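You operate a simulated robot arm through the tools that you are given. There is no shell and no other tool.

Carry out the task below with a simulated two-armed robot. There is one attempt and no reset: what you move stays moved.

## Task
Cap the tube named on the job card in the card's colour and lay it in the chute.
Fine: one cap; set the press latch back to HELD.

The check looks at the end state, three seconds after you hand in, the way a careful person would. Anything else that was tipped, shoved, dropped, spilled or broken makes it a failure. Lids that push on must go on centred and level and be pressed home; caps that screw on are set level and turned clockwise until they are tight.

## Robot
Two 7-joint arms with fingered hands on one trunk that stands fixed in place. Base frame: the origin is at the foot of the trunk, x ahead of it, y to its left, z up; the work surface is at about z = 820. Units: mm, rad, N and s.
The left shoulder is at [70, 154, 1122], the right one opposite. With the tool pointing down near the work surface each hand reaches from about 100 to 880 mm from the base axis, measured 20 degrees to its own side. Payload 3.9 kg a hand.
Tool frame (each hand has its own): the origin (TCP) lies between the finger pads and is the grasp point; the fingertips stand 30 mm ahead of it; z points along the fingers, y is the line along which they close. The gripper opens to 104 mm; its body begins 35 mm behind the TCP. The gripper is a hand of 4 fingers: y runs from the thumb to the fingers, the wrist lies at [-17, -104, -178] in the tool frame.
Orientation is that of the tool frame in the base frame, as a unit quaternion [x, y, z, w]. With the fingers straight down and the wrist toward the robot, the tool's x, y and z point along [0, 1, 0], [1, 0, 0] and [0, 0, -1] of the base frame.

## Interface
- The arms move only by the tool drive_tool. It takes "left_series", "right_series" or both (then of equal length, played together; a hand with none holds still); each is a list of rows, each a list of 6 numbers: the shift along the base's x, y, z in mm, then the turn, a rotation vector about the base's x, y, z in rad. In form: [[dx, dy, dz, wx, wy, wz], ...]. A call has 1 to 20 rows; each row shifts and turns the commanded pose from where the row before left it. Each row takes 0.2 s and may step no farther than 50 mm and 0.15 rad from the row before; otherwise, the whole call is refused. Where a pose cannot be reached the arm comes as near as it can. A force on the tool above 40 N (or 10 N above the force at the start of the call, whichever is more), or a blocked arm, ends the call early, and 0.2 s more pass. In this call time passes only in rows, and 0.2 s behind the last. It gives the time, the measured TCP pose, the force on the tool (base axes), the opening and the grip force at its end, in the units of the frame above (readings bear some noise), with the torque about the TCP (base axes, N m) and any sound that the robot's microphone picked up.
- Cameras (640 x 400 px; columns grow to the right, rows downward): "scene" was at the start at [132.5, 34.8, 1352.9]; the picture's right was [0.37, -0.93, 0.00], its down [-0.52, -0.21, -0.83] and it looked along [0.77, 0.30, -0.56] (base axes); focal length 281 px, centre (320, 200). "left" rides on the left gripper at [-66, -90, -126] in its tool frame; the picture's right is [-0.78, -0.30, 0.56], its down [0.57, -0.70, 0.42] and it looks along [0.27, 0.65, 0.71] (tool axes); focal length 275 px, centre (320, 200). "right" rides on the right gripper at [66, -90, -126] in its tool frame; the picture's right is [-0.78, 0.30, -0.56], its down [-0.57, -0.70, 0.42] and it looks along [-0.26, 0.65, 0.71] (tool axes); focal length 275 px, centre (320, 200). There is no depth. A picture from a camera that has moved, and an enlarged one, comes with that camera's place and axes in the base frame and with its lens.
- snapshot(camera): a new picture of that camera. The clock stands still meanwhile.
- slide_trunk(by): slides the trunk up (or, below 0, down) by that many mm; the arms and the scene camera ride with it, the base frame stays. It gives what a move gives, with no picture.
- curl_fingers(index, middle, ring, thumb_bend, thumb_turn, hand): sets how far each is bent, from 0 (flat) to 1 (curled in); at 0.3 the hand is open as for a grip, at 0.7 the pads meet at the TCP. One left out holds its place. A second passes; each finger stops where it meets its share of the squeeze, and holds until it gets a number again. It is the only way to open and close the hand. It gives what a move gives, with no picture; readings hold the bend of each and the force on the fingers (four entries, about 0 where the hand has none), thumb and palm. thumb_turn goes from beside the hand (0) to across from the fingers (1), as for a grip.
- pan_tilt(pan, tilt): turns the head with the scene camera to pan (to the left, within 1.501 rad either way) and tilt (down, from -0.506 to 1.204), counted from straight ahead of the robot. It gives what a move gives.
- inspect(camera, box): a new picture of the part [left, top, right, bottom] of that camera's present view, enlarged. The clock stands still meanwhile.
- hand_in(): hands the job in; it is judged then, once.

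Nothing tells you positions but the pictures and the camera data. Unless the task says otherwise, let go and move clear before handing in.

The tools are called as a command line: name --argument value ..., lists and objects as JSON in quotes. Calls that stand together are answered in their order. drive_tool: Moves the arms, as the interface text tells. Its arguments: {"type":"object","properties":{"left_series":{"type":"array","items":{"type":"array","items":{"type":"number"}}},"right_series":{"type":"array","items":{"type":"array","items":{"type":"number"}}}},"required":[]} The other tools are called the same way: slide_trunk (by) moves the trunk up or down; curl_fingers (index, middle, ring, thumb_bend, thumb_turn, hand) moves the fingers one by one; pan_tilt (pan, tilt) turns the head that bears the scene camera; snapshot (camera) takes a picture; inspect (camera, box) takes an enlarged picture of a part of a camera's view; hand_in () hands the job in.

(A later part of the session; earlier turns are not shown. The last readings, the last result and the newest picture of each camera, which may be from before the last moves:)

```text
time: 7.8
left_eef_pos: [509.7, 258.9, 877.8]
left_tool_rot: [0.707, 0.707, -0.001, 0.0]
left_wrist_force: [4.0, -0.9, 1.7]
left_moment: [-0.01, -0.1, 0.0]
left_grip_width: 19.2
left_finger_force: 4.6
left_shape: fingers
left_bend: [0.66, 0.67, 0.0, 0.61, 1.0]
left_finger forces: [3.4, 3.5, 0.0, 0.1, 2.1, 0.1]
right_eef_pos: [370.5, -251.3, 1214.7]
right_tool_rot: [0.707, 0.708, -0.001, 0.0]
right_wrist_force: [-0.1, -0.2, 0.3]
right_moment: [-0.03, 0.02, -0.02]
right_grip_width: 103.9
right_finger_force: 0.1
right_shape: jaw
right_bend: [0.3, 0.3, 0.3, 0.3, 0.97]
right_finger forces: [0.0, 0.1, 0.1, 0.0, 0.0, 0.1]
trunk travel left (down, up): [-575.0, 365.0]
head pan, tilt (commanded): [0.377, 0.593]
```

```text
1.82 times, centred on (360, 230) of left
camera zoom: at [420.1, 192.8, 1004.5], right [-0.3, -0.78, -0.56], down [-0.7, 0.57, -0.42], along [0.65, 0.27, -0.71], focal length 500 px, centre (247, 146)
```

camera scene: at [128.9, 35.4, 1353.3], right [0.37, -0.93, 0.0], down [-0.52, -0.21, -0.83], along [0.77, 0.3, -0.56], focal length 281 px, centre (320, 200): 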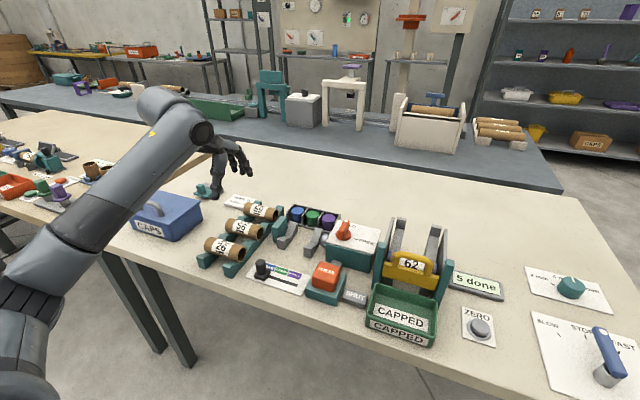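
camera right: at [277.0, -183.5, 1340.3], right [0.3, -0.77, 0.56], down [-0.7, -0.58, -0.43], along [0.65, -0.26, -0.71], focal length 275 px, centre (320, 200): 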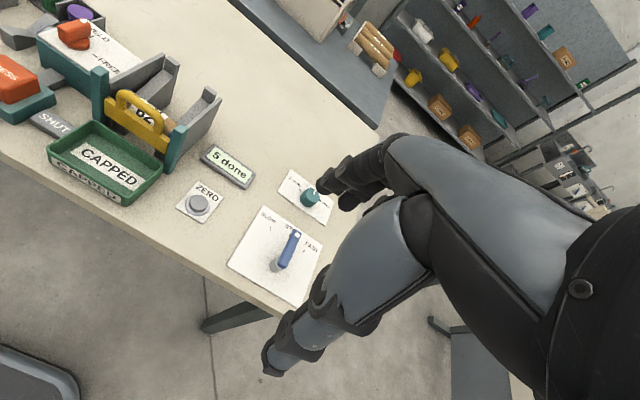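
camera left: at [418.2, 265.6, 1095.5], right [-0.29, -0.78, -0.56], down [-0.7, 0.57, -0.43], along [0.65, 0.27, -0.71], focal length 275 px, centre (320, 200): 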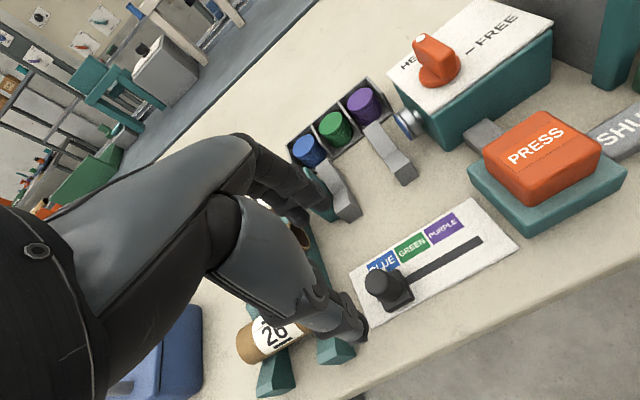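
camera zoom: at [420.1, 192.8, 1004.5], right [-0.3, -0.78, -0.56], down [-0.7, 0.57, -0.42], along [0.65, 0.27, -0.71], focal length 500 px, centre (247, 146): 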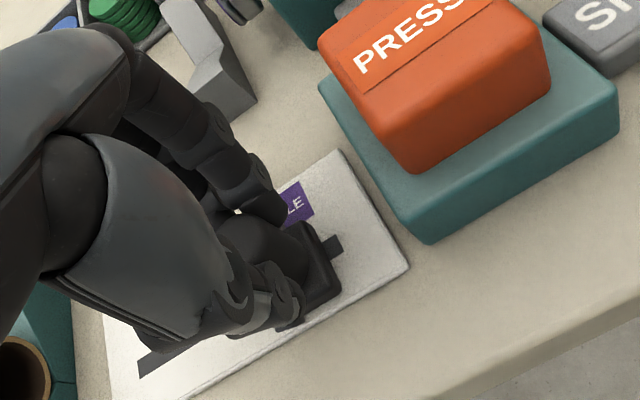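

The knob is under PURPLE. I'll release it, rise straight up, and verify.

curl_fingers --hand "left" --index 0.45 --middle 0.45 --thumb_bend 0.45

drive_tool --left_series '[[0, 0, 40, 0, 0, 0], [0, 0, 45, 0, 0, 0], [0, 20, 40, 0, 0, 0], [0, 45, 20, 0, 0, 0], [10, 48, 0, 0, 0, 0]]'

inspect --camera "scene" --box '[220, 200, 380, 300]'

snapshot --camera "left"

```text
time: 8.8
left_eef_pos: [508.6, 260.4, 878.4]
left_tool_rot: [0.707, 0.707, 0.0, -0.001]
left_wrist_force: [1.2, 0.5, 0.6]
left_moment: [0.01, -0.02, 0.02]
left_grip_width: 66.2
left_finger_force: 0.2
left_shape: fingers
left_bend: [0.45, 0.45, 0.0, 0.45, 0.99]
left_finger forces: [0.1, 0.0, 0.1, 0.0, 0.1, 0.0]
right_eef_pos: [369.5, -250.8, 1215.8]
right_tool_rot: [0.708, 0.707, 0.0, 0.001]
right_wrist_force: [-0.3, -0.2, 0.3]
right_moment: [0.04, -0.01, 0.0]
right_grip_width: 103.8
right_finger_force: 0.0
right_shape: jaw
right_bend: [0.3, 0.3, 0.3, 0.3, 0.97]
right_finger forces: [0.0, 0.1, 0.0, 0.0, 0.1, 0.1]
trunk travel left (down, up): [-575.0, 365.0]
head pan, tilt (commanded): [0.377, 0.593]
```

```text
time: 10.0
left_eef_pos: [517.2, 375.7, 1022.5]
left_tool_rot: [0.707, 0.707, -0.001, -0.001]
left_wrist_force: [0.1, 0.5, 0.7]
left_moment: [-0.01, 0.03, 0.03]
left_grip_width: 66.2
left_finger_force: 0.1
left_shape: fingers
left_bend: [0.45, 0.45, 0.0, 0.45, 0.99]
left_finger forces: [0.0, 0.1, 0.0, 0.0, 0.2, 0.1]
right_eef_pos: [370.4, -249.0, 1214.8]
right_tool_rot: [0.707, 0.707, -0.001, 0.0]
right_wrist_force: [0.1, -0.2, -0.1]
right_moment: [-0.03, -0.02, -0.02]
right_grip_width: 103.6
right_finger_force: 0.2
right_shape: jaw
right_bend: [0.3, 0.3, 0.3, 0.3, 0.97]
right_finger forces: [0.0, 0.0, 0.0, 0.0, 0.0, 0.0]
trunk travel left (down, up): [-575.0, 365.0]
head pan, tilt (commanded): [0.377, 0.593]
```

```text
4.00 times, centred on (300, 250) of scene
camera zoom: at [132.8, 36.0, 1352.8], right [0.37, -0.93, 0.0], down [-0.52, -0.21, -0.83], along [0.77, 0.3, -0.56], focal length 1122 px, centre (400, 0)
```

zoom: 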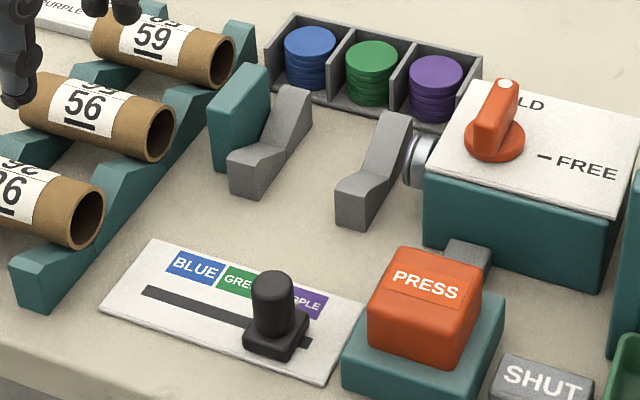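

```text
taken
camera left: at [427.8, 310.4, 1148.3], right [-0.3, -0.78, -0.56], down [-0.7, 0.57, -0.42], along [0.65, 0.26, -0.71], focal length 275 px, centre (320, 200)
```

left: 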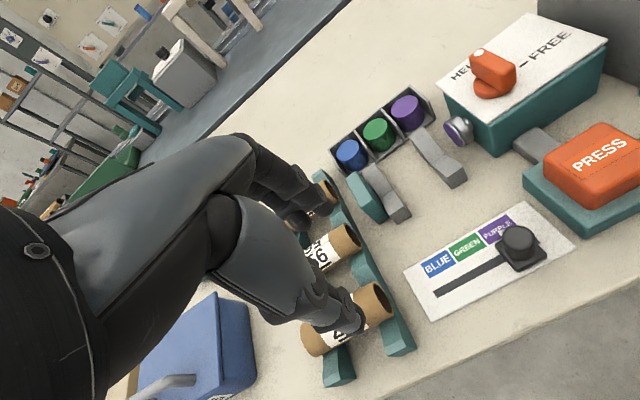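

inspect --camera "left" --box '[400, 90, 560, 290]'

inspect --camera "scene" --box '[300, 215, 364, 255]'

```text
2.00 times, centred on (480, 190) of left
camera zoom: at [427.8, 310.4, 1148.3], right [-0.3, -0.78, -0.56], down [-0.7, 0.57, -0.42], along [0.65, 0.26, -0.71], focal length 551 px, centre (0, 220)
```

zoom: 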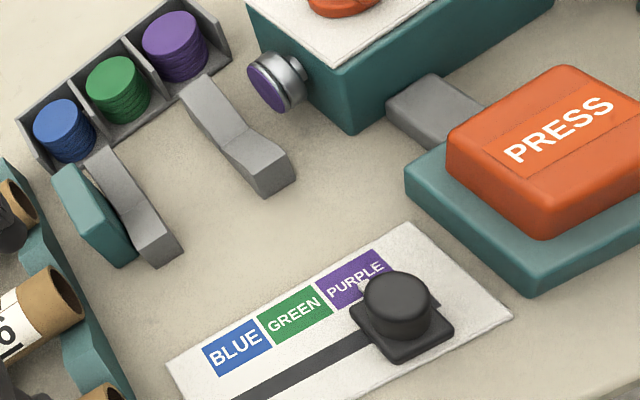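

```text
10.00 times, centred on (332, 235) of scene
camera zoom: at [132.8, 36.0, 1352.8], right [0.37, -0.93, 0.0], down [-0.52, -0.21, -0.83], along [0.77, 0.3, -0.56], focal length 2806 px, centre (200, -150)
```

zoom: 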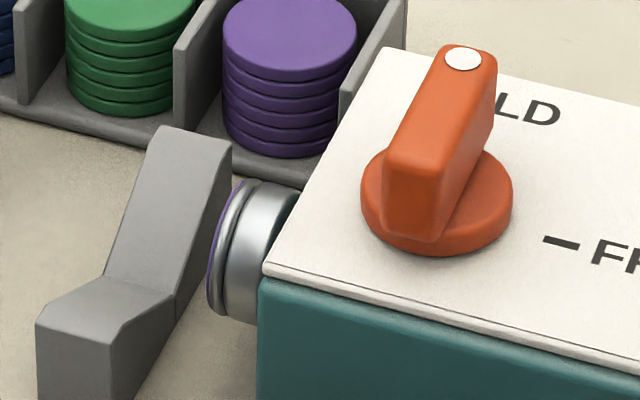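

The ram now carries a purple cap and the pointer is under PURPLE. Next I'll take the hand above tube 56, whose axis I put at x≈608 with its middle at y≈443 and top at z≈878.

drive_tool --left_series '[[30, 22, -10, 0, 0, 0], [30, 22, -20, 0, 0, 0], [30, 22, -30, 0, 0, 0]]'

snapshot --camera "left"

inspect --camera "scene" --box '[170, 150, 330, 270]'

```text
time: 10.8
left_eef_pos: [608.5, 439.1, 963.2]
left_tool_rot: [0.707, 0.707, 0.0, -0.001]
left_wrist_force: [-0.2, -0.1, -0.6]
left_moment: [-0.01, -0.03, 0.02]
left_grip_width: 66.2
left_finger_force: 0.0
left_shape: fingers
left_bend: [0.45, 0.45, 0.0, 0.45, 0.99]
left_finger forces: [0.0, 0.1, 0.0, 0.0, 0.1, 0.0]
right_eef_pos: [370.7, -248.8, 1214.4]
right_tool_rot: [0.707, 0.707, -0.001, 0.0]
right_wrist_force: [0.4, 0.9, -0.8]
right_moment: [-0.01, 0.0, -0.01]
right_grip_width: 103.4
right_finger_force: 0.0
right_shape: jaw
right_bend: [0.3, 0.3, 0.3, 0.3, 0.97]
right_finger forces: [0.1, 0.0, 0.0, 0.0, 0.0, 0.0]
trunk travel left (down, up): [-575.0, 365.0]
head pan, tilt (commanded): [0.377, 0.593]
```

```text
taken
camera left: at [519.7, 373.2, 1088.9], right [-0.3, -0.78, -0.56], down [-0.7, 0.57, -0.42], along [0.65, 0.27, -0.71], focal length 275 px, centre (320, 200)
```

left: 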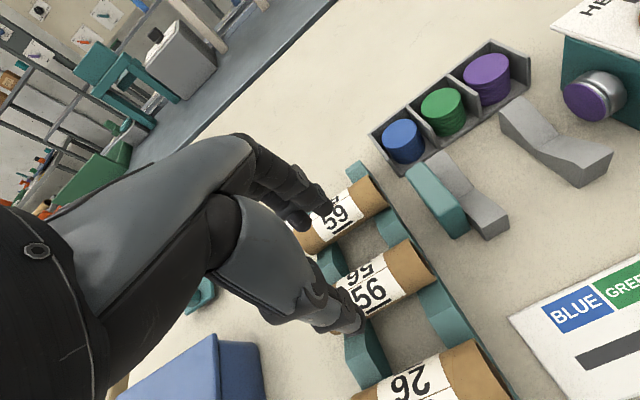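

```text
3.33 times, centred on (250, 210) of scene
camera zoom: at [133.7, 35.0, 1352.8], right [0.37, -0.93, 0.0], down [-0.52, -0.21, -0.83], along [0.77, 0.3, -0.56], focal length 935 px, centre (553, 167)
```

zoom: 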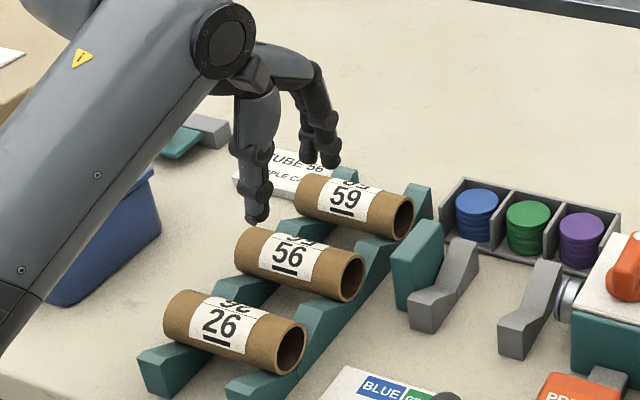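

inspect --camera "left" --box '[280, 160, 440, 340]'

inspect --camera "scene" --box '[205, 165, 301, 245]'

```text
2.22 times, centred on (360, 250) of left
camera zoom: at [519.7, 373.2, 1088.9], right [-0.3, -0.78, -0.56], down [-0.7, 0.57, -0.42], along [0.65, 0.27, -0.71], focal length 612 px, centre (231, 89)
```

zoom: 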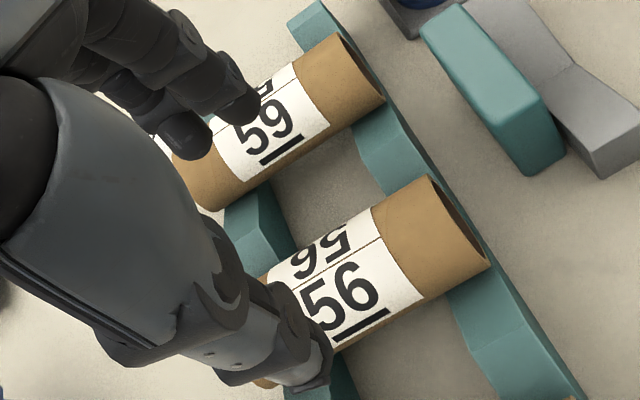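

```text
5.00 times, centred on (253, 205) of scene
camera zoom: at [133.7, 35.0, 1352.8], right [0.37, -0.93, 0.0], down [-0.52, -0.21, -0.83], along [0.77, 0.3, -0.56], focal length 1403 px, centre (655, 175)
```

zoom: 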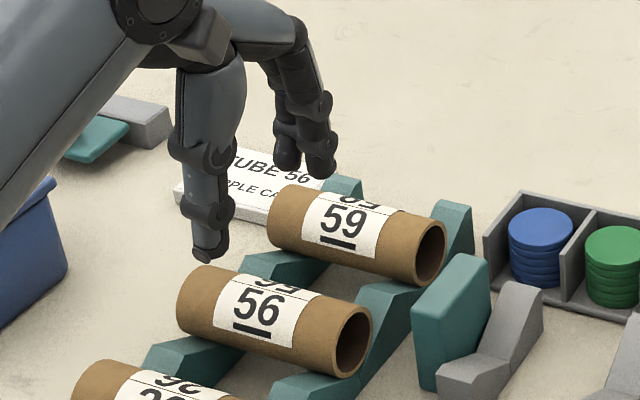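

The grasp point is aligned over tube 56 to within a couple of millimetres in x. I'll descend partway so the tips reach just below the tube tops, then check the gaps to tubes 26 and 59.

drive_tool --left_series '[[0, 1, -25, 0, 0, 0], [0, 0, -25, 0, 0, 0], [0, 0, -15, 0, 0, 0]]'

inspect --camera "left" --box '[240, 120, 440, 360]'

inspect --camera "scene" --box '[205, 165, 301, 245]'

```text
time: 11.6
left_eef_pos: [607.1, 440.5, 899.1]
left_tool_rot: [0.707, 0.707, 0.0, 0.0]
left_wrist_force: [0.0, 0.1, -0.4]
left_moment: [0.02, 0.01, -0.01]
left_grip_width: 66.2
left_finger_force: 0.2
left_shape: fingers
left_bend: [0.45, 0.45, 0.0, 0.45, 0.99]
left_finger forces: [0.0, 0.0, 0.0, 0.0, 0.1, 0.0]
right_eef_pos: [369.2, -250.2, 1215.6]
right_tool_rot: [0.707, 0.707, 0.0, 0.001]
right_wrist_force: [-0.3, 0.4, -0.4]
right_moment: [-0.04, -0.01, 0.01]
right_grip_width: 103.6
right_finger_force: 0.0
right_shape: jaw
right_bend: [0.3, 0.3, 0.3, 0.3, 0.97]
right_finger forces: [0.0, 0.0, 0.0, 0.1, 0.1, 0.0]
trunk travel left (down, up): [-575.0, 365.0]
head pan, tilt (commanded): [0.377, 0.593]
```

```text
1.67 times, centred on (340, 240) of left
camera zoom: at [518.7, 374.2, 1025.5], right [-0.3, -0.78, -0.56], down [-0.7, 0.57, -0.42], along [0.65, 0.27, -0.71], focal length 459 px, centre (287, 133)
```

zoom: 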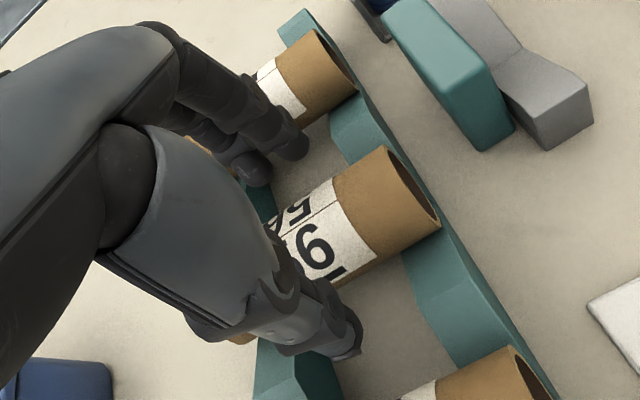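

```text
5.00 times, centred on (253, 205) of scene
camera zoom: at [132.3, 34.6, 1353.0], right [0.37, -0.93, 0.0], down [-0.52, -0.21, -0.83], along [0.77, 0.3, -0.56], focal length 1403 px, centre (655, 175)
```

zoom: 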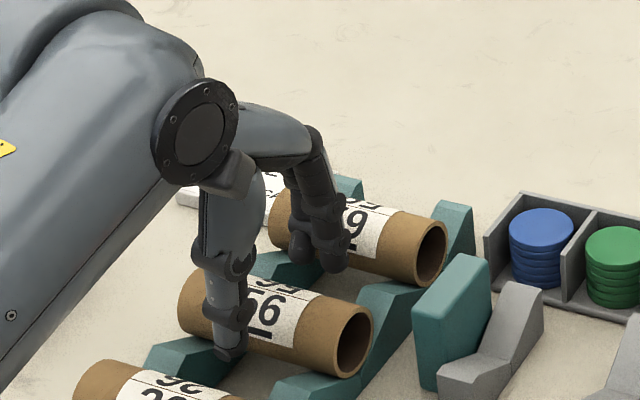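

The fingers sit cleanly between 56 and 59, and the thumb sits between 56 and 26. I'll descend the rest of the way and close on the tube.

drive_tool --left_series '[[1, 0, -17, 0, 0, 0], [0, 0, -16, 0, 0, 0]]'

curl_fingers --hand "left" --index 0.54 --middle 0.54 --thumb_bend 0.54

inspect --camera "scene" --box '[205, 165, 301, 245]'

inspect --camera "left" --box '[240, 120, 440, 360]'

```text
time: 12.2
left_eef_pos: [608.6, 439.0, 866.9]
left_tool_rot: [0.707, 0.707, 0.001, 0.0]
left_wrist_force: [0.7, 0.3, 2.7]
left_moment: [0.11, -0.24, 0.01]
left_grip_width: 66.4
left_finger_force: 1.5
left_shape: fingers
left_bend: [0.45, 0.45, 0.0, 0.45, 0.99]
left_finger forces: [0.0, 0.1, 3.1, 0.1, 0.1, 0.0]
right_eef_pos: [369.6, -250.2, 1214.7]
right_tool_rot: [0.707, 0.707, 0.0, -0.001]
right_wrist_force: [0.4, 0.4, 0.3]
right_moment: [0.03, -0.02, 0.0]
right_grip_width: 103.8
right_finger_force: 0.1
right_shape: jaw
right_bend: [0.3, 0.3, 0.3, 0.3, 0.97]
right_finger forces: [0.1, 0.1, 0.1, 0.0, 0.1, 0.0]
trunk travel left (down, up): [-575.0, 365.0]
head pan, tilt (commanded): [0.377, 0.593]
```

```text
time: 13.2
left_eef_pos: [609.4, 439.7, 866.3]
left_tool_rot: [0.707, 0.707, 0.0, 0.001]
left_wrist_force: [0.8, 0.3, 3.6]
left_moment: [0.13, -0.36, -0.01]
left_grip_width: 43.9
left_finger_force: 2.3
left_shape: fingers
left_bend: [0.54, 0.54, 0.0, 0.54, 1.0]
left_finger forces: [0.0, 0.0, 3.7, 0.1, 0.0, 0.1]
right_eef_pos: [370.3, -250.2, 1215.2]
right_tool_rot: [0.706, 0.708, 0.001, 0.0]
right_wrist_force: [0.2, -0.1, 0.3]
right_moment: [-0.01, -0.02, -0.01]
right_grip_width: 103.8
right_finger_force: 0.0
right_shape: jaw
right_bend: [0.3, 0.3, 0.3, 0.3, 0.97]
right_finger forces: [0.1, 0.1, 0.0, 0.0, 0.0, 0.0]
trunk travel left (down, up): [-575.0, 365.0]
head pan, tilt (commanded): [0.377, 0.593]
```

```text
5.00 times, centred on (253, 205) of scene
camera zoom: at [131.9, 34.2, 1353.0], right [0.37, -0.93, 0.0], down [-0.52, -0.21, -0.83], along [0.77, 0.3, -0.56], focal length 1403 px, centre (655, 175)
```

zoom: 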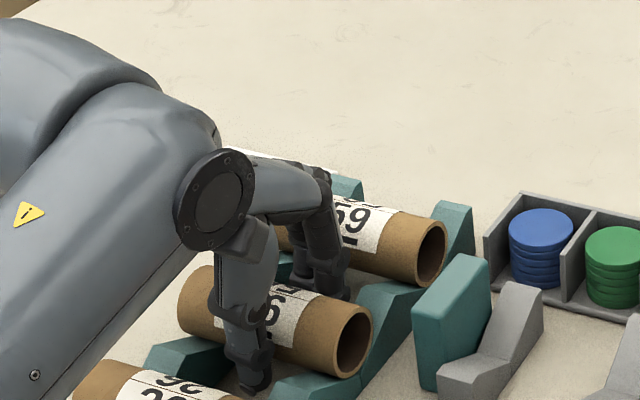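

```text
1.67 times, centred on (340, 240) of left
camera zoom: at [519.1, 373.5, 992.2], right [-0.3, -0.78, -0.56], down [-0.7, 0.57, -0.42], along [0.65, 0.27, -0.71], focal length 459 px, centre (287, 133)
```

zoom: 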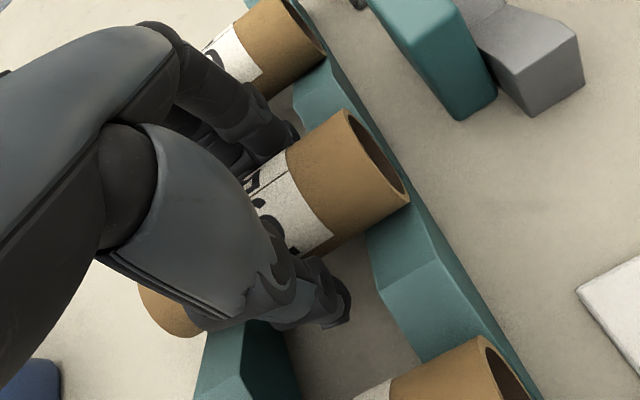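

The straight ring finger is lightly touching the top of tube 59 (about 3.5 N), so I'll raise the hand 6 mm to clear it before gripping tube 56.

drive_tool --left_series '[[0, 0, 6, 0, 0, 0]]'

```text
time: 13.6
left_eef_pos: [609.5, 439.2, 870.6]
left_tool_rot: [0.707, 0.707, -0.001, -0.001]
left_wrist_force: [0.7, 0.0, 2.1]
left_moment: [0.02, -0.07, -0.05]
left_grip_width: 43.9
left_finger_force: 0.1
left_shape: fingers
left_bend: [0.54, 0.54, 0.0, 0.54, 1.0]
left_finger forces: [0.0, 0.0, 1.1, 0.0, 0.0, 0.1]
right_eef_pos: [370.4, -249.6, 1215.7]
right_tool_rot: [0.708, 0.706, -0.001, -0.001]
right_wrist_force: [-0.5, -0.8, -0.3]
right_moment: [-0.01, 0.02, -0.02]
right_grip_width: 103.6
right_finger_force: 0.1
right_shape: jaw
right_bend: [0.3, 0.3, 0.3, 0.3, 0.97]
right_finger forces: [0.1, 0.0, 0.0, 0.0, 0.0, 0.0]
trunk travel left (down, up): [-575.0, 365.0]
head pan, tilt (commanded): [0.377, 0.593]
```

drive_tool --left_series '[[0, 0, 3, 0, 0, 0]]'

curl_fingers --hand "left" --index 0.6 --middle 0.6 --thumb_bend 0.6

```text
time: 14.0
left_eef_pos: [610.2, 440.4, 873.3]
left_tool_rot: [0.706, 0.708, -0.001, 0.0]
left_wrist_force: [0.0, 0.7, -0.1]
left_moment: [-0.01, 0.01, -0.04]
left_grip_width: 44.0
left_finger_force: 0.0
left_shape: fingers
left_bend: [0.54, 0.54, 0.0, 0.54, 1.0]
left_finger forces: [0.0, 0.0, 0.2, 0.0, 0.1, 0.0]
right_eef_pos: [369.8, -249.6, 1215.8]
right_tool_rot: [0.707, 0.707, 0.0, 0.0]
right_wrist_force: [0.7, 0.1, -0.8]
right_moment: [0.0, -0.02, -0.01]
right_grip_width: 103.5
right_finger_force: 0.0
right_shape: jaw
right_bend: [0.3, 0.3, 0.3, 0.3, 0.97]
right_finger forces: [0.0, 0.0, 0.0, 0.2, 0.0, 0.0]
trunk travel left (down, up): [-575.0, 365.0]
head pan, tilt (commanded): [0.377, 0.593]
```

```text
time: 15.0
left_eef_pos: [609.8, 440.1, 874.0]
left_tool_rot: [0.707, 0.707, -0.001, 0.0]
left_wrist_force: [0.2, -0.3, -0.2]
left_moment: [-0.02, 0.0, 0.02]
left_grip_width: 37.4
left_finger_force: 4.1
left_shape: fingers
left_bend: [0.57, 0.58, 0.0, 0.56, 1.0]
left_finger forces: [2.1, 2.1, 0.0, 0.0, 4.4, 0.1]
right_eef_pos: [370.6, -249.6, 1214.0]
right_tool_rot: [0.707, 0.707, -0.001, 0.0]
right_wrist_force: [-0.9, 0.1, -0.2]
right_moment: [-0.02, 0.01, 0.03]
right_grip_width: 103.9
right_finger_force: 0.0
right_shape: jaw
right_bend: [0.3, 0.3, 0.3, 0.3, 0.97]
right_finger forces: [0.0, 0.1, 0.0, 0.0, 0.0, 0.0]
trunk travel left (down, up): [-575.0, 365.0]
head pan, tilt (commanded): [0.377, 0.593]
```

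curl_fingers --hand "left" --index 0.68 --middle 0.68 --thumb_bend 0.68

inspect --camera "scene" --box '[190, 165, 318, 265]'

```text
time: 16.0
left_eef_pos: [610.2, 439.2, 875.0]
left_tool_rot: [0.707, 0.707, 0.0, 0.0]
left_wrist_force: [0.8, -0.3, 1.0]
left_moment: [0.03, 0.02, -0.01]
left_grip_width: 35.8
left_finger_force: 12.9
left_shape: fingers
left_bend: [0.6, 0.61, 0.0, 0.56, 1.0]
left_finger forces: [6.5, 6.3, 0.1, 0.0, 12.6, 0.0]
right_eef_pos: [369.8, -249.8, 1213.7]
right_tool_rot: [0.707, 0.707, 0.0, 0.0]
right_wrist_force: [-0.4, -0.4, -0.3]
right_moment: [-0.03, 0.03, -0.01]
right_grip_width: 103.7
right_finger_force: 0.0
right_shape: jaw
right_bend: [0.3, 0.3, 0.3, 0.3, 0.97]
right_finger forces: [0.1, 0.0, 0.1, 0.0, 0.0, 0.0]
trunk travel left (down, up): [-575.0, 365.0]
head pan, tilt (commanded): [0.377, 0.593]
```

```text
4.00 times, centred on (254, 215) of scene
camera zoom: at [132.4, 34.5, 1352.9], right [0.37, -0.93, 0.0], down [-0.52, -0.21, -0.83], along [0.77, 0.3, -0.56], focal length 1122 px, centre (584, 140)
```

zoom: 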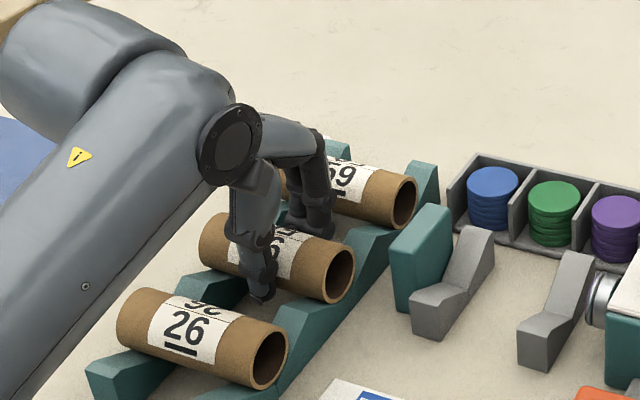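

The grip is firm at about 12.6 N. I'll lift the tube straight up and check it is level in the hand.

drive_tool --left_series '[[0, 0, 15, 0, 0, 0], [0, 0, 30, 0, 0, 0], [0, 0, 35, 0, 0, 0]]'

inspect --camera "scene" --box '[190, 145, 318, 245]'

snapshot --camera "left"

```text
time: 16.8
left_eef_pos: [609.1, 439.0, 954.1]
left_tool_rot: [0.707, 0.707, 0.0, 0.0]
left_wrist_force: [-1.1, 0.7, 0.1]
left_moment: [0.01, 0.0, 0.01]
left_grip_width: 36.0
left_finger_force: 12.7
left_shape: fingers
left_bend: [0.6, 0.61, 0.0, 0.56, 1.0]
left_finger forces: [6.1, 6.1, 0.1, 0.1, 12.9, 0.0]
right_eef_pos: [370.0, -251.0, 1216.1]
right_tool_rot: [0.707, 0.707, 0.0, 0.0]
right_wrist_force: [0.0, 0.0, 0.0]
right_moment: [0.01, 0.01, 0.01]
right_grip_width: 103.7
right_finger_force: 0.2
right_shape: jaw
right_bend: [0.3, 0.3, 0.3, 0.3, 0.97]
right_finger forces: [0.0, 0.0, 0.0, 0.1, 0.0, 0.0]
trunk travel left (down, up): [-575.0, 365.0]
head pan, tilt (commanded): [0.377, 0.593]
```

```text
4.00 times, centred on (254, 195) of scene
camera zoom: at [132.2, 34.3, 1352.9], right [0.37, -0.93, 0.0], down [-0.52, -0.21, -0.83], along [0.77, 0.31, -0.56], focal length 1122 px, centre (584, 220)
```

zoom: 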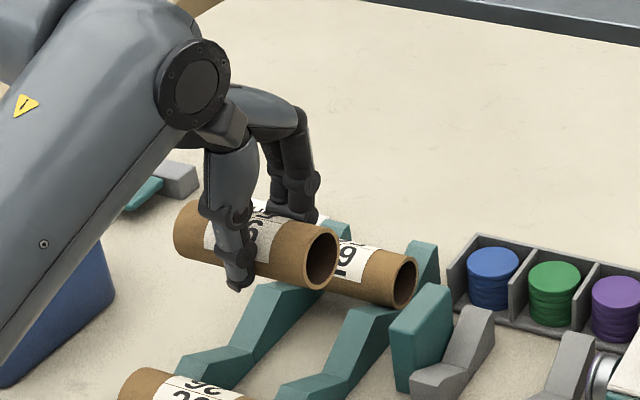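

```text
taken
camera left: at [519.2, 373.9, 1080.3], right [-0.3, -0.78, -0.56], down [-0.7, 0.57, -0.42], along [0.65, 0.26, -0.71], focal length 275 px, centre (320, 200)
```

left: 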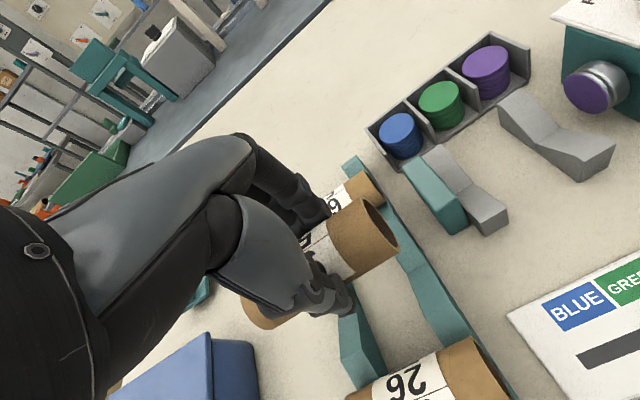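

inspect --camera "left" --box '[240, 160, 440, 340]'

inspect --camera "scene" --box '[220, 180, 284, 220]'

inspect --camera "left" --box '[390, 60, 640, 240]'

```text
2.22 times, centred on (340, 250) of left
camera zoom: at [519.2, 373.9, 1080.3], right [-0.3, -0.78, -0.56], down [-0.7, 0.57, -0.42], along [0.65, 0.26, -0.71], focal length 612 px, centre (276, 89)
```

zoom: 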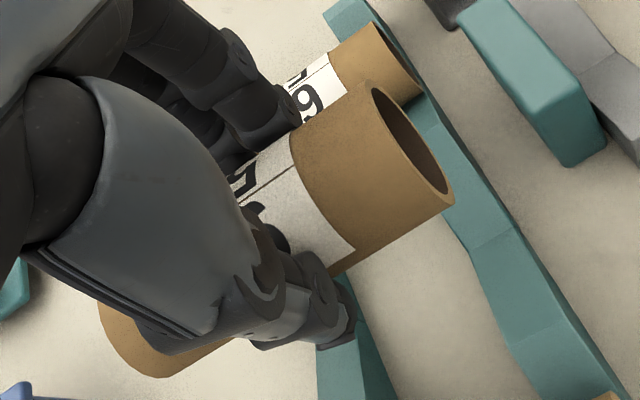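

```text
10.00 times, centred on (252, 200) of scene
camera zoom: at [132.2, 34.3, 1352.9], right [0.37, -0.93, 0.0], down [-0.52, -0.21, -0.83], along [0.77, 0.31, -0.56], focal length 2806 px, centre (1000, 200)
```

zoom: 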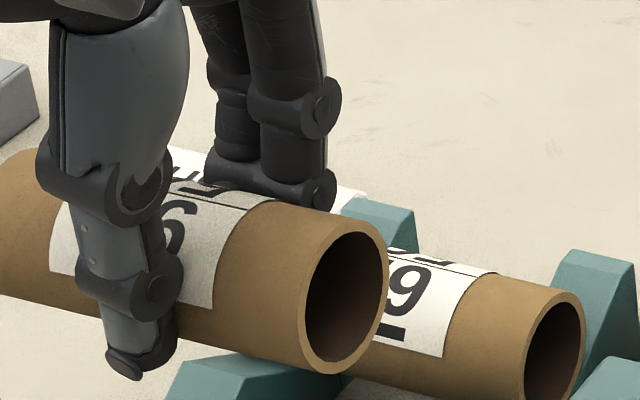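

```text
2.22 times, centred on (515, 150) of left
camera zoom: at [519.2, 373.9, 1080.3], right [-0.3, -0.78, -0.56], down [-0.7, 0.57, -0.42], along [0.65, 0.26, -0.71], focal length 612 px, centre (-113, 311)
```

zoom: 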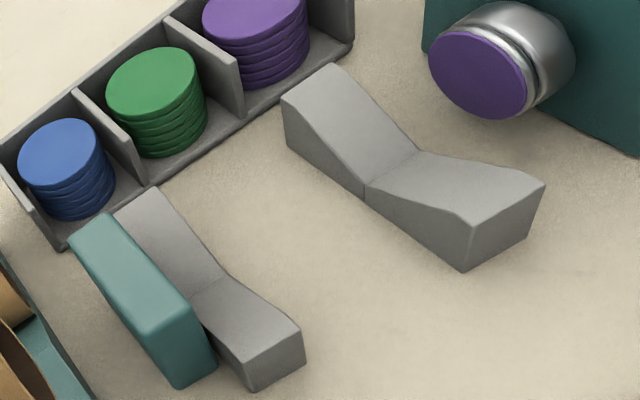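

The tube is lifted and level. Before carrying it over, I'll zoom in on the cradle and backstop to pin down where the tube must lie.

inspect --camera "scene" --box '[264, 205, 328, 255]'

inspect --camera "left" --box '[400, 130, 528, 240]'

inspect --camera "scene" --box '[380, 220, 460, 270]'

```text
8.00 times, centred on (296, 230) of scene
camera zoom: at [132.2, 34.3, 1352.9], right [0.37, -0.93, 0.0], down [-0.52, -0.21, -0.83], along [0.77, 0.31, -0.56], focal length 2245 px, centre (512, -40)
```

zoom: 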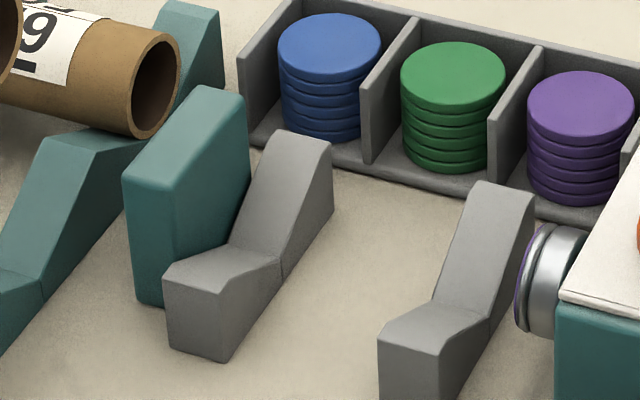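

```text
3.64 times, centred on (464, 185) of left
camera zoom: at [519.2, 373.9, 1080.3], right [-0.3, -0.78, -0.56], down [-0.7, 0.57, -0.42], along [0.65, 0.26, -0.71], focal length 1001 px, centre (-204, 254)
```

zoom: 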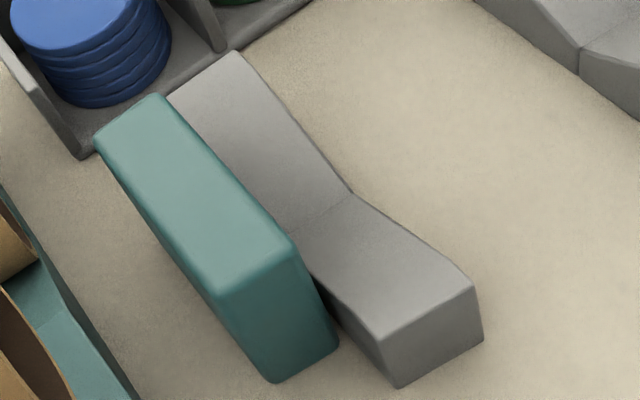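

```text
8.00 times, centred on (420, 245) of scene
camera zoom: at [132.2, 34.3, 1352.9], right [0.37, -0.93, 0.0], down [-0.52, -0.21, -0.83], along [0.77, 0.31, -0.56], focal length 2245 px, centre (-480, -160)
```

zoom: 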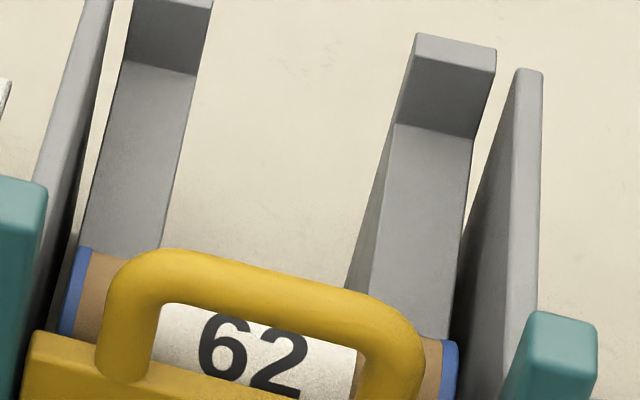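

The tube's left end will meet the backstop at about y≈349, and with my current hold the index finger would brush the right V-block. I'll set the tube back in its notch, shift the grip 6 mm towards its left end, and take it again.

drive_tool --left_series '[[0, 0, -30, 0, 0, 0], [0, 0, -30, 0, 0, 0], [0, 0, -17, 0, 0, 0], [0, 0, -3, 0, 0, 0]]'

```text
time: 17.8
left_eef_pos: [607.9, 440.4, 874.9]
left_tool_rot: [0.706, 0.708, 0.001, 0.0]
left_wrist_force: [2.7, 1.4, 5.7]
left_moment: [0.04, 0.03, 0.02]
left_grip_width: 35.5
left_finger_force: 13.1
left_shape: fingers
left_bend: [0.6, 0.61, 0.0, 0.57, 1.0]
left_finger forces: [6.7, 6.8, 0.1, 0.1, 12.2, 0.0]
right_eef_pos: [368.3, -250.3, 1215.6]
right_tool_rot: [0.707, 0.707, 0.0, 0.0]
right_wrist_force: [-0.2, 0.2, 0.0]
right_moment: [0.02, 0.01, 0.0]
right_grip_width: 103.8
right_finger_force: 0.0
right_shape: jaw
right_bend: [0.3, 0.3, 0.3, 0.3, 0.97]
right_finger forces: [0.1, 0.0, 0.1, 0.0, 0.0, 0.0]
trunk travel left (down, up): [-575.0, 365.0]
head pan, tilt (commanded): [0.377, 0.593]
```

curl_fingers --hand "left" --index 0.5 --middle 0.5 --thumb_bend 0.48

drive_tool --left_series '[[-1, 6, 0, 0, 0, 0]]'

inspect --camera "scene" --box '[190, 165, 318, 265]'

inspect --camera "left" --box '[240, 120, 440, 360]'

```text
time: 18.8
left_eef_pos: [609.3, 439.2, 872.5]
left_tool_rot: [0.707, 0.707, 0.0, 0.0]
left_wrist_force: [0.7, 0.3, -0.2]
left_moment: [0.03, -0.06, 0.03]
left_grip_width: 55.6
left_finger_force: 0.6
left_shape: fingers
left_bend: [0.5, 0.5, 0.0, 0.48, 1.0]
left_finger forces: [0.0, 0.0, 0.4, 0.0, 0.0, 0.0]
right_eef_pos: [369.2, -249.7, 1214.9]
right_tool_rot: [0.707, 0.707, 0.0, 0.0]
right_wrist_force: [-0.8, 0.0, 0.2]
right_moment: [-0.04, -0.02, -0.02]
right_grip_width: 103.7
right_finger_force: 0.0
right_shape: jaw
right_bend: [0.3, 0.3, 0.3, 0.3, 0.97]
right_finger forces: [0.0, 0.1, 0.0, 0.0, 0.0, 0.0]
trunk travel left (down, up): [-575.0, 365.0]
head pan, tilt (commanded): [0.377, 0.593]
```

```text
time: 19.2
left_eef_pos: [609.4, 445.3, 874.2]
left_tool_rot: [0.707, 0.708, 0.0, 0.0]
left_wrist_force: [0.1, 0.3, 0.8]
left_moment: [0.05, -0.03, -0.03]
left_grip_width: 56.0
left_finger_force: 0.1
left_shape: fingers
left_bend: [0.5, 0.5, 0.0, 0.48, 1.0]
left_finger forces: [0.1, 0.0, 0.4, 0.1, 0.0, 0.1]
right_eef_pos: [370.0, -248.9, 1214.9]
right_tool_rot: [0.707, 0.707, 0.0, -0.001]
right_wrist_force: [-0.6, 0.5, -0.9]
right_moment: [0.01, -0.03, 0.0]
right_grip_width: 103.8
right_finger_force: 0.1
right_shape: jaw
right_bend: [0.3, 0.3, 0.3, 0.3, 0.97]
right_finger forces: [0.0, 0.1, 0.1, 0.1, 0.0, 0.1]
trunk travel left (down, up): [-575.0, 365.0]
head pan, tilt (commanded): [0.377, 0.593]
```

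```text
4.00 times, centred on (254, 215) of scene
camera zoom: at [132.4, 34.9, 1352.9], right [0.37, -0.93, 0.0], down [-0.52, -0.21, -0.83], along [0.77, 0.3, -0.56], focal length 1122 px, centre (584, 140)
```

zoom: 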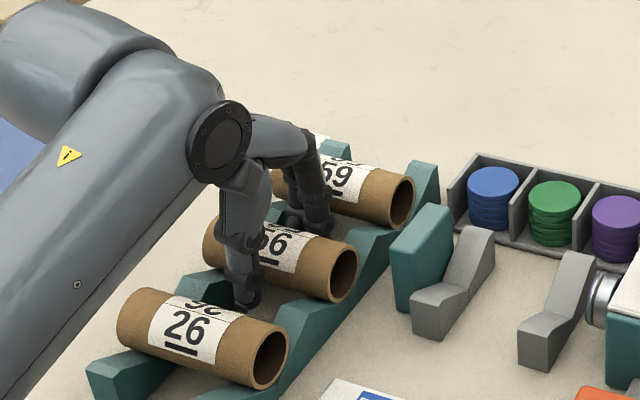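

```text
1.67 times, centred on (340, 240) of left
camera zoom: at [518.7, 379.9, 999.9], right [-0.3, -0.78, -0.56], down [-0.7, 0.57, -0.42], along [0.65, 0.27, -0.71], focal length 459 px, centre (287, 133)
```

zoom: 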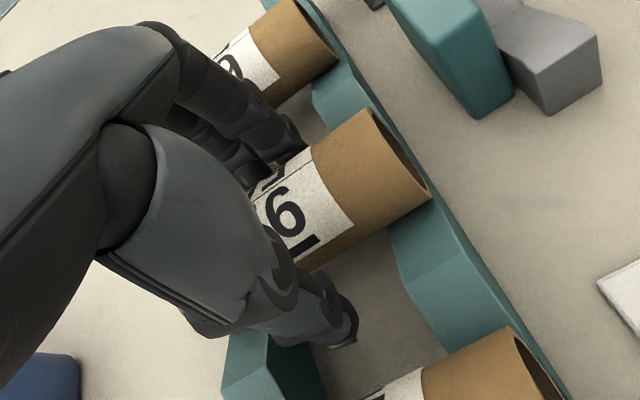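

curl_fingers --hand "left" --index 0.66 --middle 0.66 --thumb_bend 0.66

drive_tool --left_series '[[0, 0, 15, 0, 0, 0], [0, 0, 30, 0, 0, 0], [0, 0, 35, 0, 0, 0], [0, 0, 20, 0, 0, 0]]'

inspect --camera "left" --box '[240, 120, 440, 340]'

inspect --camera "scene" --box '[190, 145, 318, 245]'

```text
time: 20.2
left_eef_pos: [609.1, 445.7, 873.2]
left_tool_rot: [0.707, 0.707, 0.0, 0.0]
left_wrist_force: [0.8, 0.0, 0.4]
left_moment: [0.0, -0.02, -0.05]
left_grip_width: 35.5
left_finger_force: 11.0
left_shape: fingers
left_bend: [0.59, 0.6, 0.0, 0.57, 1.0]
left_finger forces: [5.7, 5.9, 0.2, 0.1, 9.9, 0.0]
right_eef_pos: [370.2, -249.2, 1215.0]
right_tool_rot: [0.707, 0.707, 0.0, 0.0]
right_wrist_force: [0.4, 0.5, 0.5]
right_moment: [-0.02, 0.04, 0.0]
right_grip_width: 103.8
right_finger_force: 0.1
right_shape: jaw
right_bend: [0.3, 0.3, 0.3, 0.3, 0.97]
right_finger forces: [0.1, 0.0, 0.0, 0.0, 0.0, 0.0]
trunk travel left (down, up): [-575.0, 365.0]
head pan, tilt (commanded): [0.377, 0.593]
```

```text
time: 21.2
left_eef_pos: [607.2, 448.1, 976.0]
left_tool_rot: [0.706, 0.708, -0.001, 0.0]
left_wrist_force: [0.1, -0.3, 0.7]
left_moment: [-0.01, 0.01, -0.02]
left_grip_width: 35.6
left_finger_force: 11.0
left_shape: fingers
left_bend: [0.59, 0.6, 0.0, 0.57, 1.0]
left_finger forces: [5.4, 5.6, 0.1, 0.1, 10.3, 0.0]
right_eef_pos: [368.8, -250.7, 1215.3]
right_tool_rot: [0.707, 0.707, 0.0, 0.0]
right_wrist_force: [-0.4, -0.7, 0.3]
right_moment: [0.03, -0.02, -0.01]
right_grip_width: 103.7
right_finger_force: 0.0
right_shape: jaw
right_bend: [0.3, 0.3, 0.3, 0.3, 0.97]
right_finger forces: [0.1, 0.0, 0.0, 0.1, 0.1, 0.0]
trunk travel left (down, up): [-575.0, 365.0]
head pan, tilt (commanded): [0.377, 0.593]
```

```text
1.82 times, centred on (340, 230) of left
camera zoom: at [518.5, 381.3, 1101.5], right [-0.3, -0.78, -0.56], down [-0.7, 0.57, -0.42], along [0.65, 0.27, -0.71], focal length 500 px, centre (284, 146)
```

zoom: 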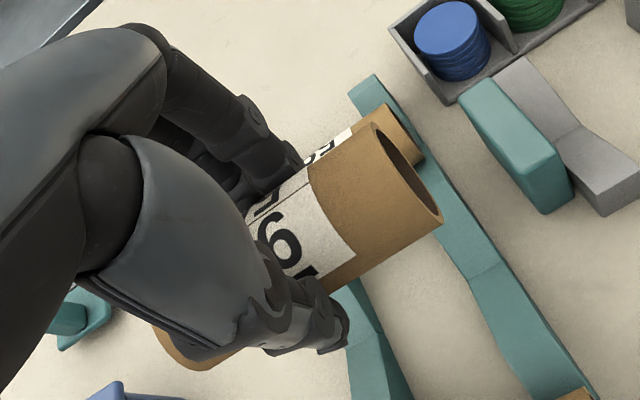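

```text
4.00 times, centred on (254, 195) of scene
camera zoom: at [132.3, 34.5, 1352.9], right [0.37, -0.93, 0.0], down [-0.52, -0.21, -0.83], along [0.77, 0.3, -0.56], focal length 1122 px, centre (584, 220)
```

zoom: 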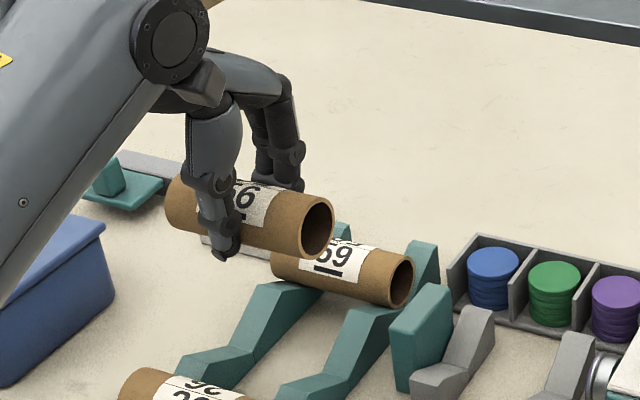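

The tube is held level with about 48 mm on the right of the grasp point. I want a second viewpoint for lowering it into the cradle, so I'll rotate the right hand by 90° and bring it to the right of the press at a safe height, where its camera looks left across the press.

drive_tool --right_series '[[14, 20, -8, 0, 0, 0.143], [14, 20, -8, 0, 0, 0.143], [14, 20, -8, 0, 0, 0.143], [14, 20, -8, 0, 0, 0.143], [14, 20, -8, 0, 0, 0.143], [14, 20, -8, 0, 0, 0.143], [14, 20, -8, 0, 0, 0.143], [14, 20, -8, 0, 0, 0.143], [14, 20, -8, 0, 0, 0.143], [14, 20, -8, 0, 0, 0.143], [10, 20, -5, 0, 0, 0.14]]'

snapshot --camera "right"

snapshot --camera "scene"

```text
time: 23.6
left_eef_pos: [609.1, 448.9, 971.7]
left_tool_rot: [0.706, 0.708, -0.002, 0.0]
left_wrist_force: [0.2, -0.2, -1.0]
left_moment: [-0.05, 0.05, 0.0]
left_grip_width: 35.4
left_finger_force: 10.8
left_shape: fingers
left_bend: [0.59, 0.6, 0.0, 0.57, 1.0]
left_finger forces: [5.3, 5.6, 0.1, 0.1, 10.3, 0.1]
right_eef_pos: [430.0, -105.5, 1181.2]
right_tool_rot: [0.317, 0.947, -0.015, -0.041]
right_wrist_force: [0.3, 0.2, -0.4]
right_moment: [-0.01, 0.05, -0.01]
right_grip_width: 104.1
right_finger_force: 0.0
right_shape: jaw
right_bend: [0.3, 0.3, 0.3, 0.3, 0.97]
right_finger forces: [0.0, 0.0, 0.0, 0.0, 0.0, 0.0]
right hand out of reach, approached as far as the arm can: row 6, 7, 8, 9, 10, 11
trunk travel left (down, up): [-575.0, 365.0]
head pan, tilt (commanded): [0.377, 0.593]
```

```text
taken
camera right: at [334.8, -138.0, 1313.7], right [0.84, -0.23, 0.49], down [0.0, -0.9, -0.43], along [0.54, 0.36, -0.76], focal length 275 px, centre (320, 200)
```

right: 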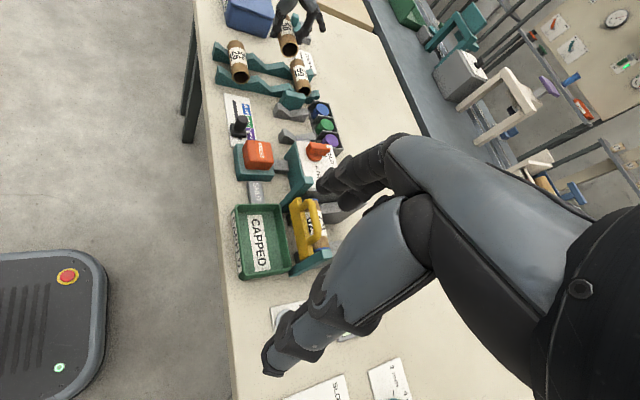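

```text
taken
camera scene: at [134.7, 37.1, 1352.6], right [0.37, -0.93, 0.0], down [-0.52, -0.21, -0.83], along [0.77, 0.3, -0.56], focal length 281 px, centre (320, 200)
```

scene: 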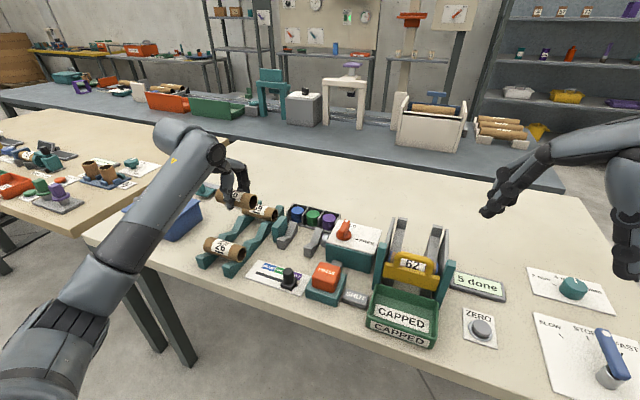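

The right arm couldn't turn that far at that spot; it stopped at about 50°. I'll turn it back a little so the commanded pose is reachable again.

drive_tool --right_series '[[0, 0, 0, 0, 0, -0.14], [0, 0, 0, 0, 0, -0.14], [0, 0, 0, 0, 0, -0.14], [0, 0, 0, 0, 0, -0.14], [0, 0, 0, 0, 0, -0.14]]'

snapshot --camera "right"

```text
time: 24.8
left_eef_pos: [608.3, 448.4, 974.1]
left_tool_rot: [0.707, 0.707, 0.0, 0.0]
left_wrist_force: [0.5, 0.0, 0.2]
left_moment: [0.0, 0.02, -0.02]
left_grip_width: 35.4
left_finger_force: 10.8
left_shape: fingers
left_bend: [0.59, 0.6, 0.0, 0.57, 1.0]
left_finger forces: [5.2, 5.6, 0.0, 0.1, 10.4, 0.0]
right_eef_pos: [428.1, -106.1, 1180.5]
right_tool_rot: [0.624, 0.78, 0.002, -0.042]
right_wrist_force: [-0.4, 0.0, 0.6]
right_moment: [-0.05, 0.0, 0.0]
right_grip_width: 104.2
right_finger_force: 0.1
right_shape: jaw
right_bend: [0.3, 0.3, 0.3, 0.3, 0.97]
right_finger forces: [0.1, 0.0, 0.0, 0.0, 0.0, 0.1]
trunk travel left (down, up): [-575.0, 365.0]
head pan, tilt (commanded): [0.377, 0.593]
```

```text
taken
camera right: at [335.6, -69.6, 1313.7], right [0.49, -0.72, 0.49], down [-0.59, -0.69, -0.43], along [0.64, -0.07, -0.76], focal length 275 px, centre (320, 200)
```

right: 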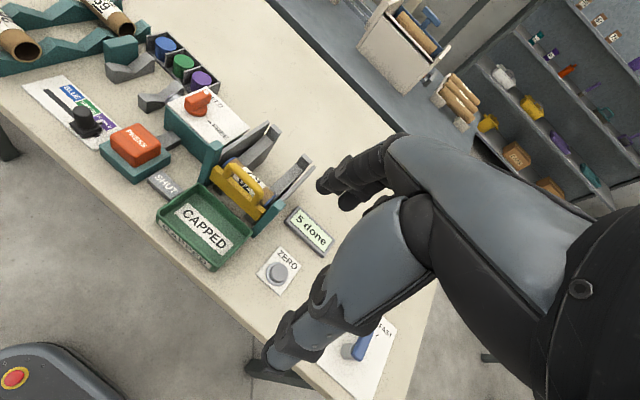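

The left hand still holds tube 56 safely. I'll carry it at height to above the press cradle, with the tube axis over x≈650 and its left end just right of the backstop.

drive_tool --left_series '[[11, -31, 0, 0, 0, 0], [11, -31, 0, 0, 0, 0], [12, -31, 0, 0, 0, 0], [11, -32, 0, 0, 0, 0], [0, -32, 0, 0, 0, 0]]'

inspect --camera "scene" --box '[230, 150, 390, 270]'

snapshot --camera "left"

inspect --camera "right" --box '[0, 0, 260, 200]'

```text
time: 26.0
left_eef_pos: [654.9, 287.2, 976.1]
left_tool_rot: [0.707, 0.707, 0.001, 0.0]
left_wrist_force: [-0.2, 0.0, -0.5]
left_moment: [0.03, -0.01, 0.01]
left_grip_width: 35.7
left_finger_force: 10.2
left_shape: fingers
left_bend: [0.59, 0.6, 0.0, 0.57, 1.0]
left_finger forces: [5.2, 5.6, 0.0, 0.0, 10.3, 0.0]
right_eef_pos: [428.2, -107.6, 1180.7]
right_tool_rot: [0.623, 0.781, 0.002, -0.043]
right_wrist_force: [-0.1, 0.5, -0.6]
right_moment: [0.02, 0.0, -0.02]
right_grip_width: 104.1
right_finger_force: 0.0
right_shape: jaw
right_bend: [0.3, 0.3, 0.3, 0.3, 0.97]
right_finger forces: [0.1, 0.1, 0.0, 0.0, 0.0, 0.0]
trunk travel left (down, up): [-575.0, 365.0]
head pan, tilt (commanded): [0.377, 0.593]
```

```text
3.33 times, centred on (310, 210) of scene
camera zoom: at [132.6, 33.6, 1352.9], right [0.37, -0.93, 0.0], down [-0.52, -0.2, -0.83], along [0.77, 0.3, -0.56], focal length 935 px, centre (353, 167)
```

zoom: 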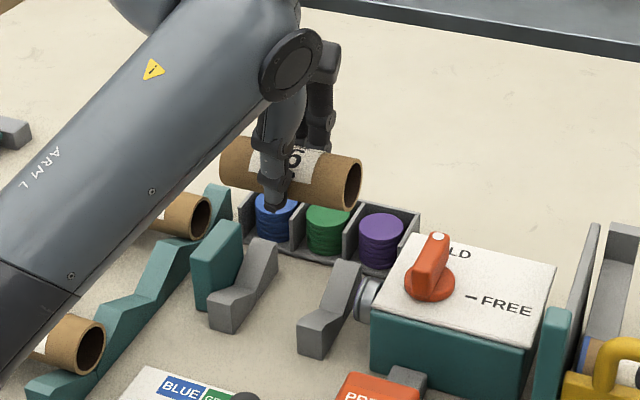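

```text
taken
camera left: at [565.0, 220.7, 1102.5], right [-0.3, -0.78, -0.56], down [-0.7, 0.57, -0.42], along [0.65, 0.27, -0.71], focal length 275 px, centre (320, 200)
```

left: 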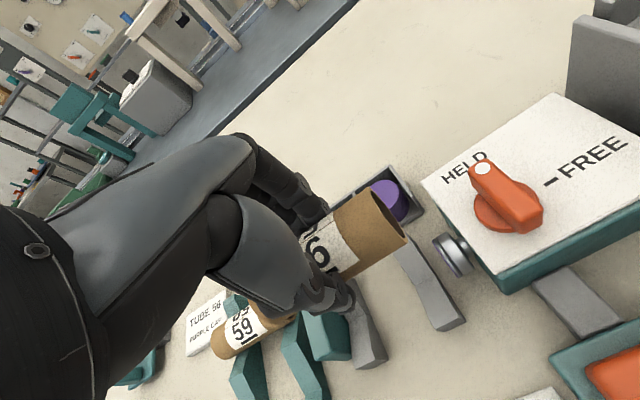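

```text
2.00 times, centred on (130, 100) of right
camera zoom: at [335.6, -71.6, 1313.7], right [0.49, -0.72, 0.49], down [-0.58, -0.69, -0.43], along [0.64, -0.07, -0.76], focal length 551 px, centre (700, 400)
```

zoom: 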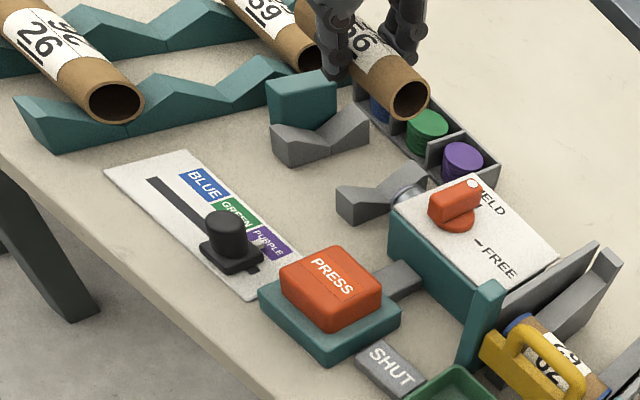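

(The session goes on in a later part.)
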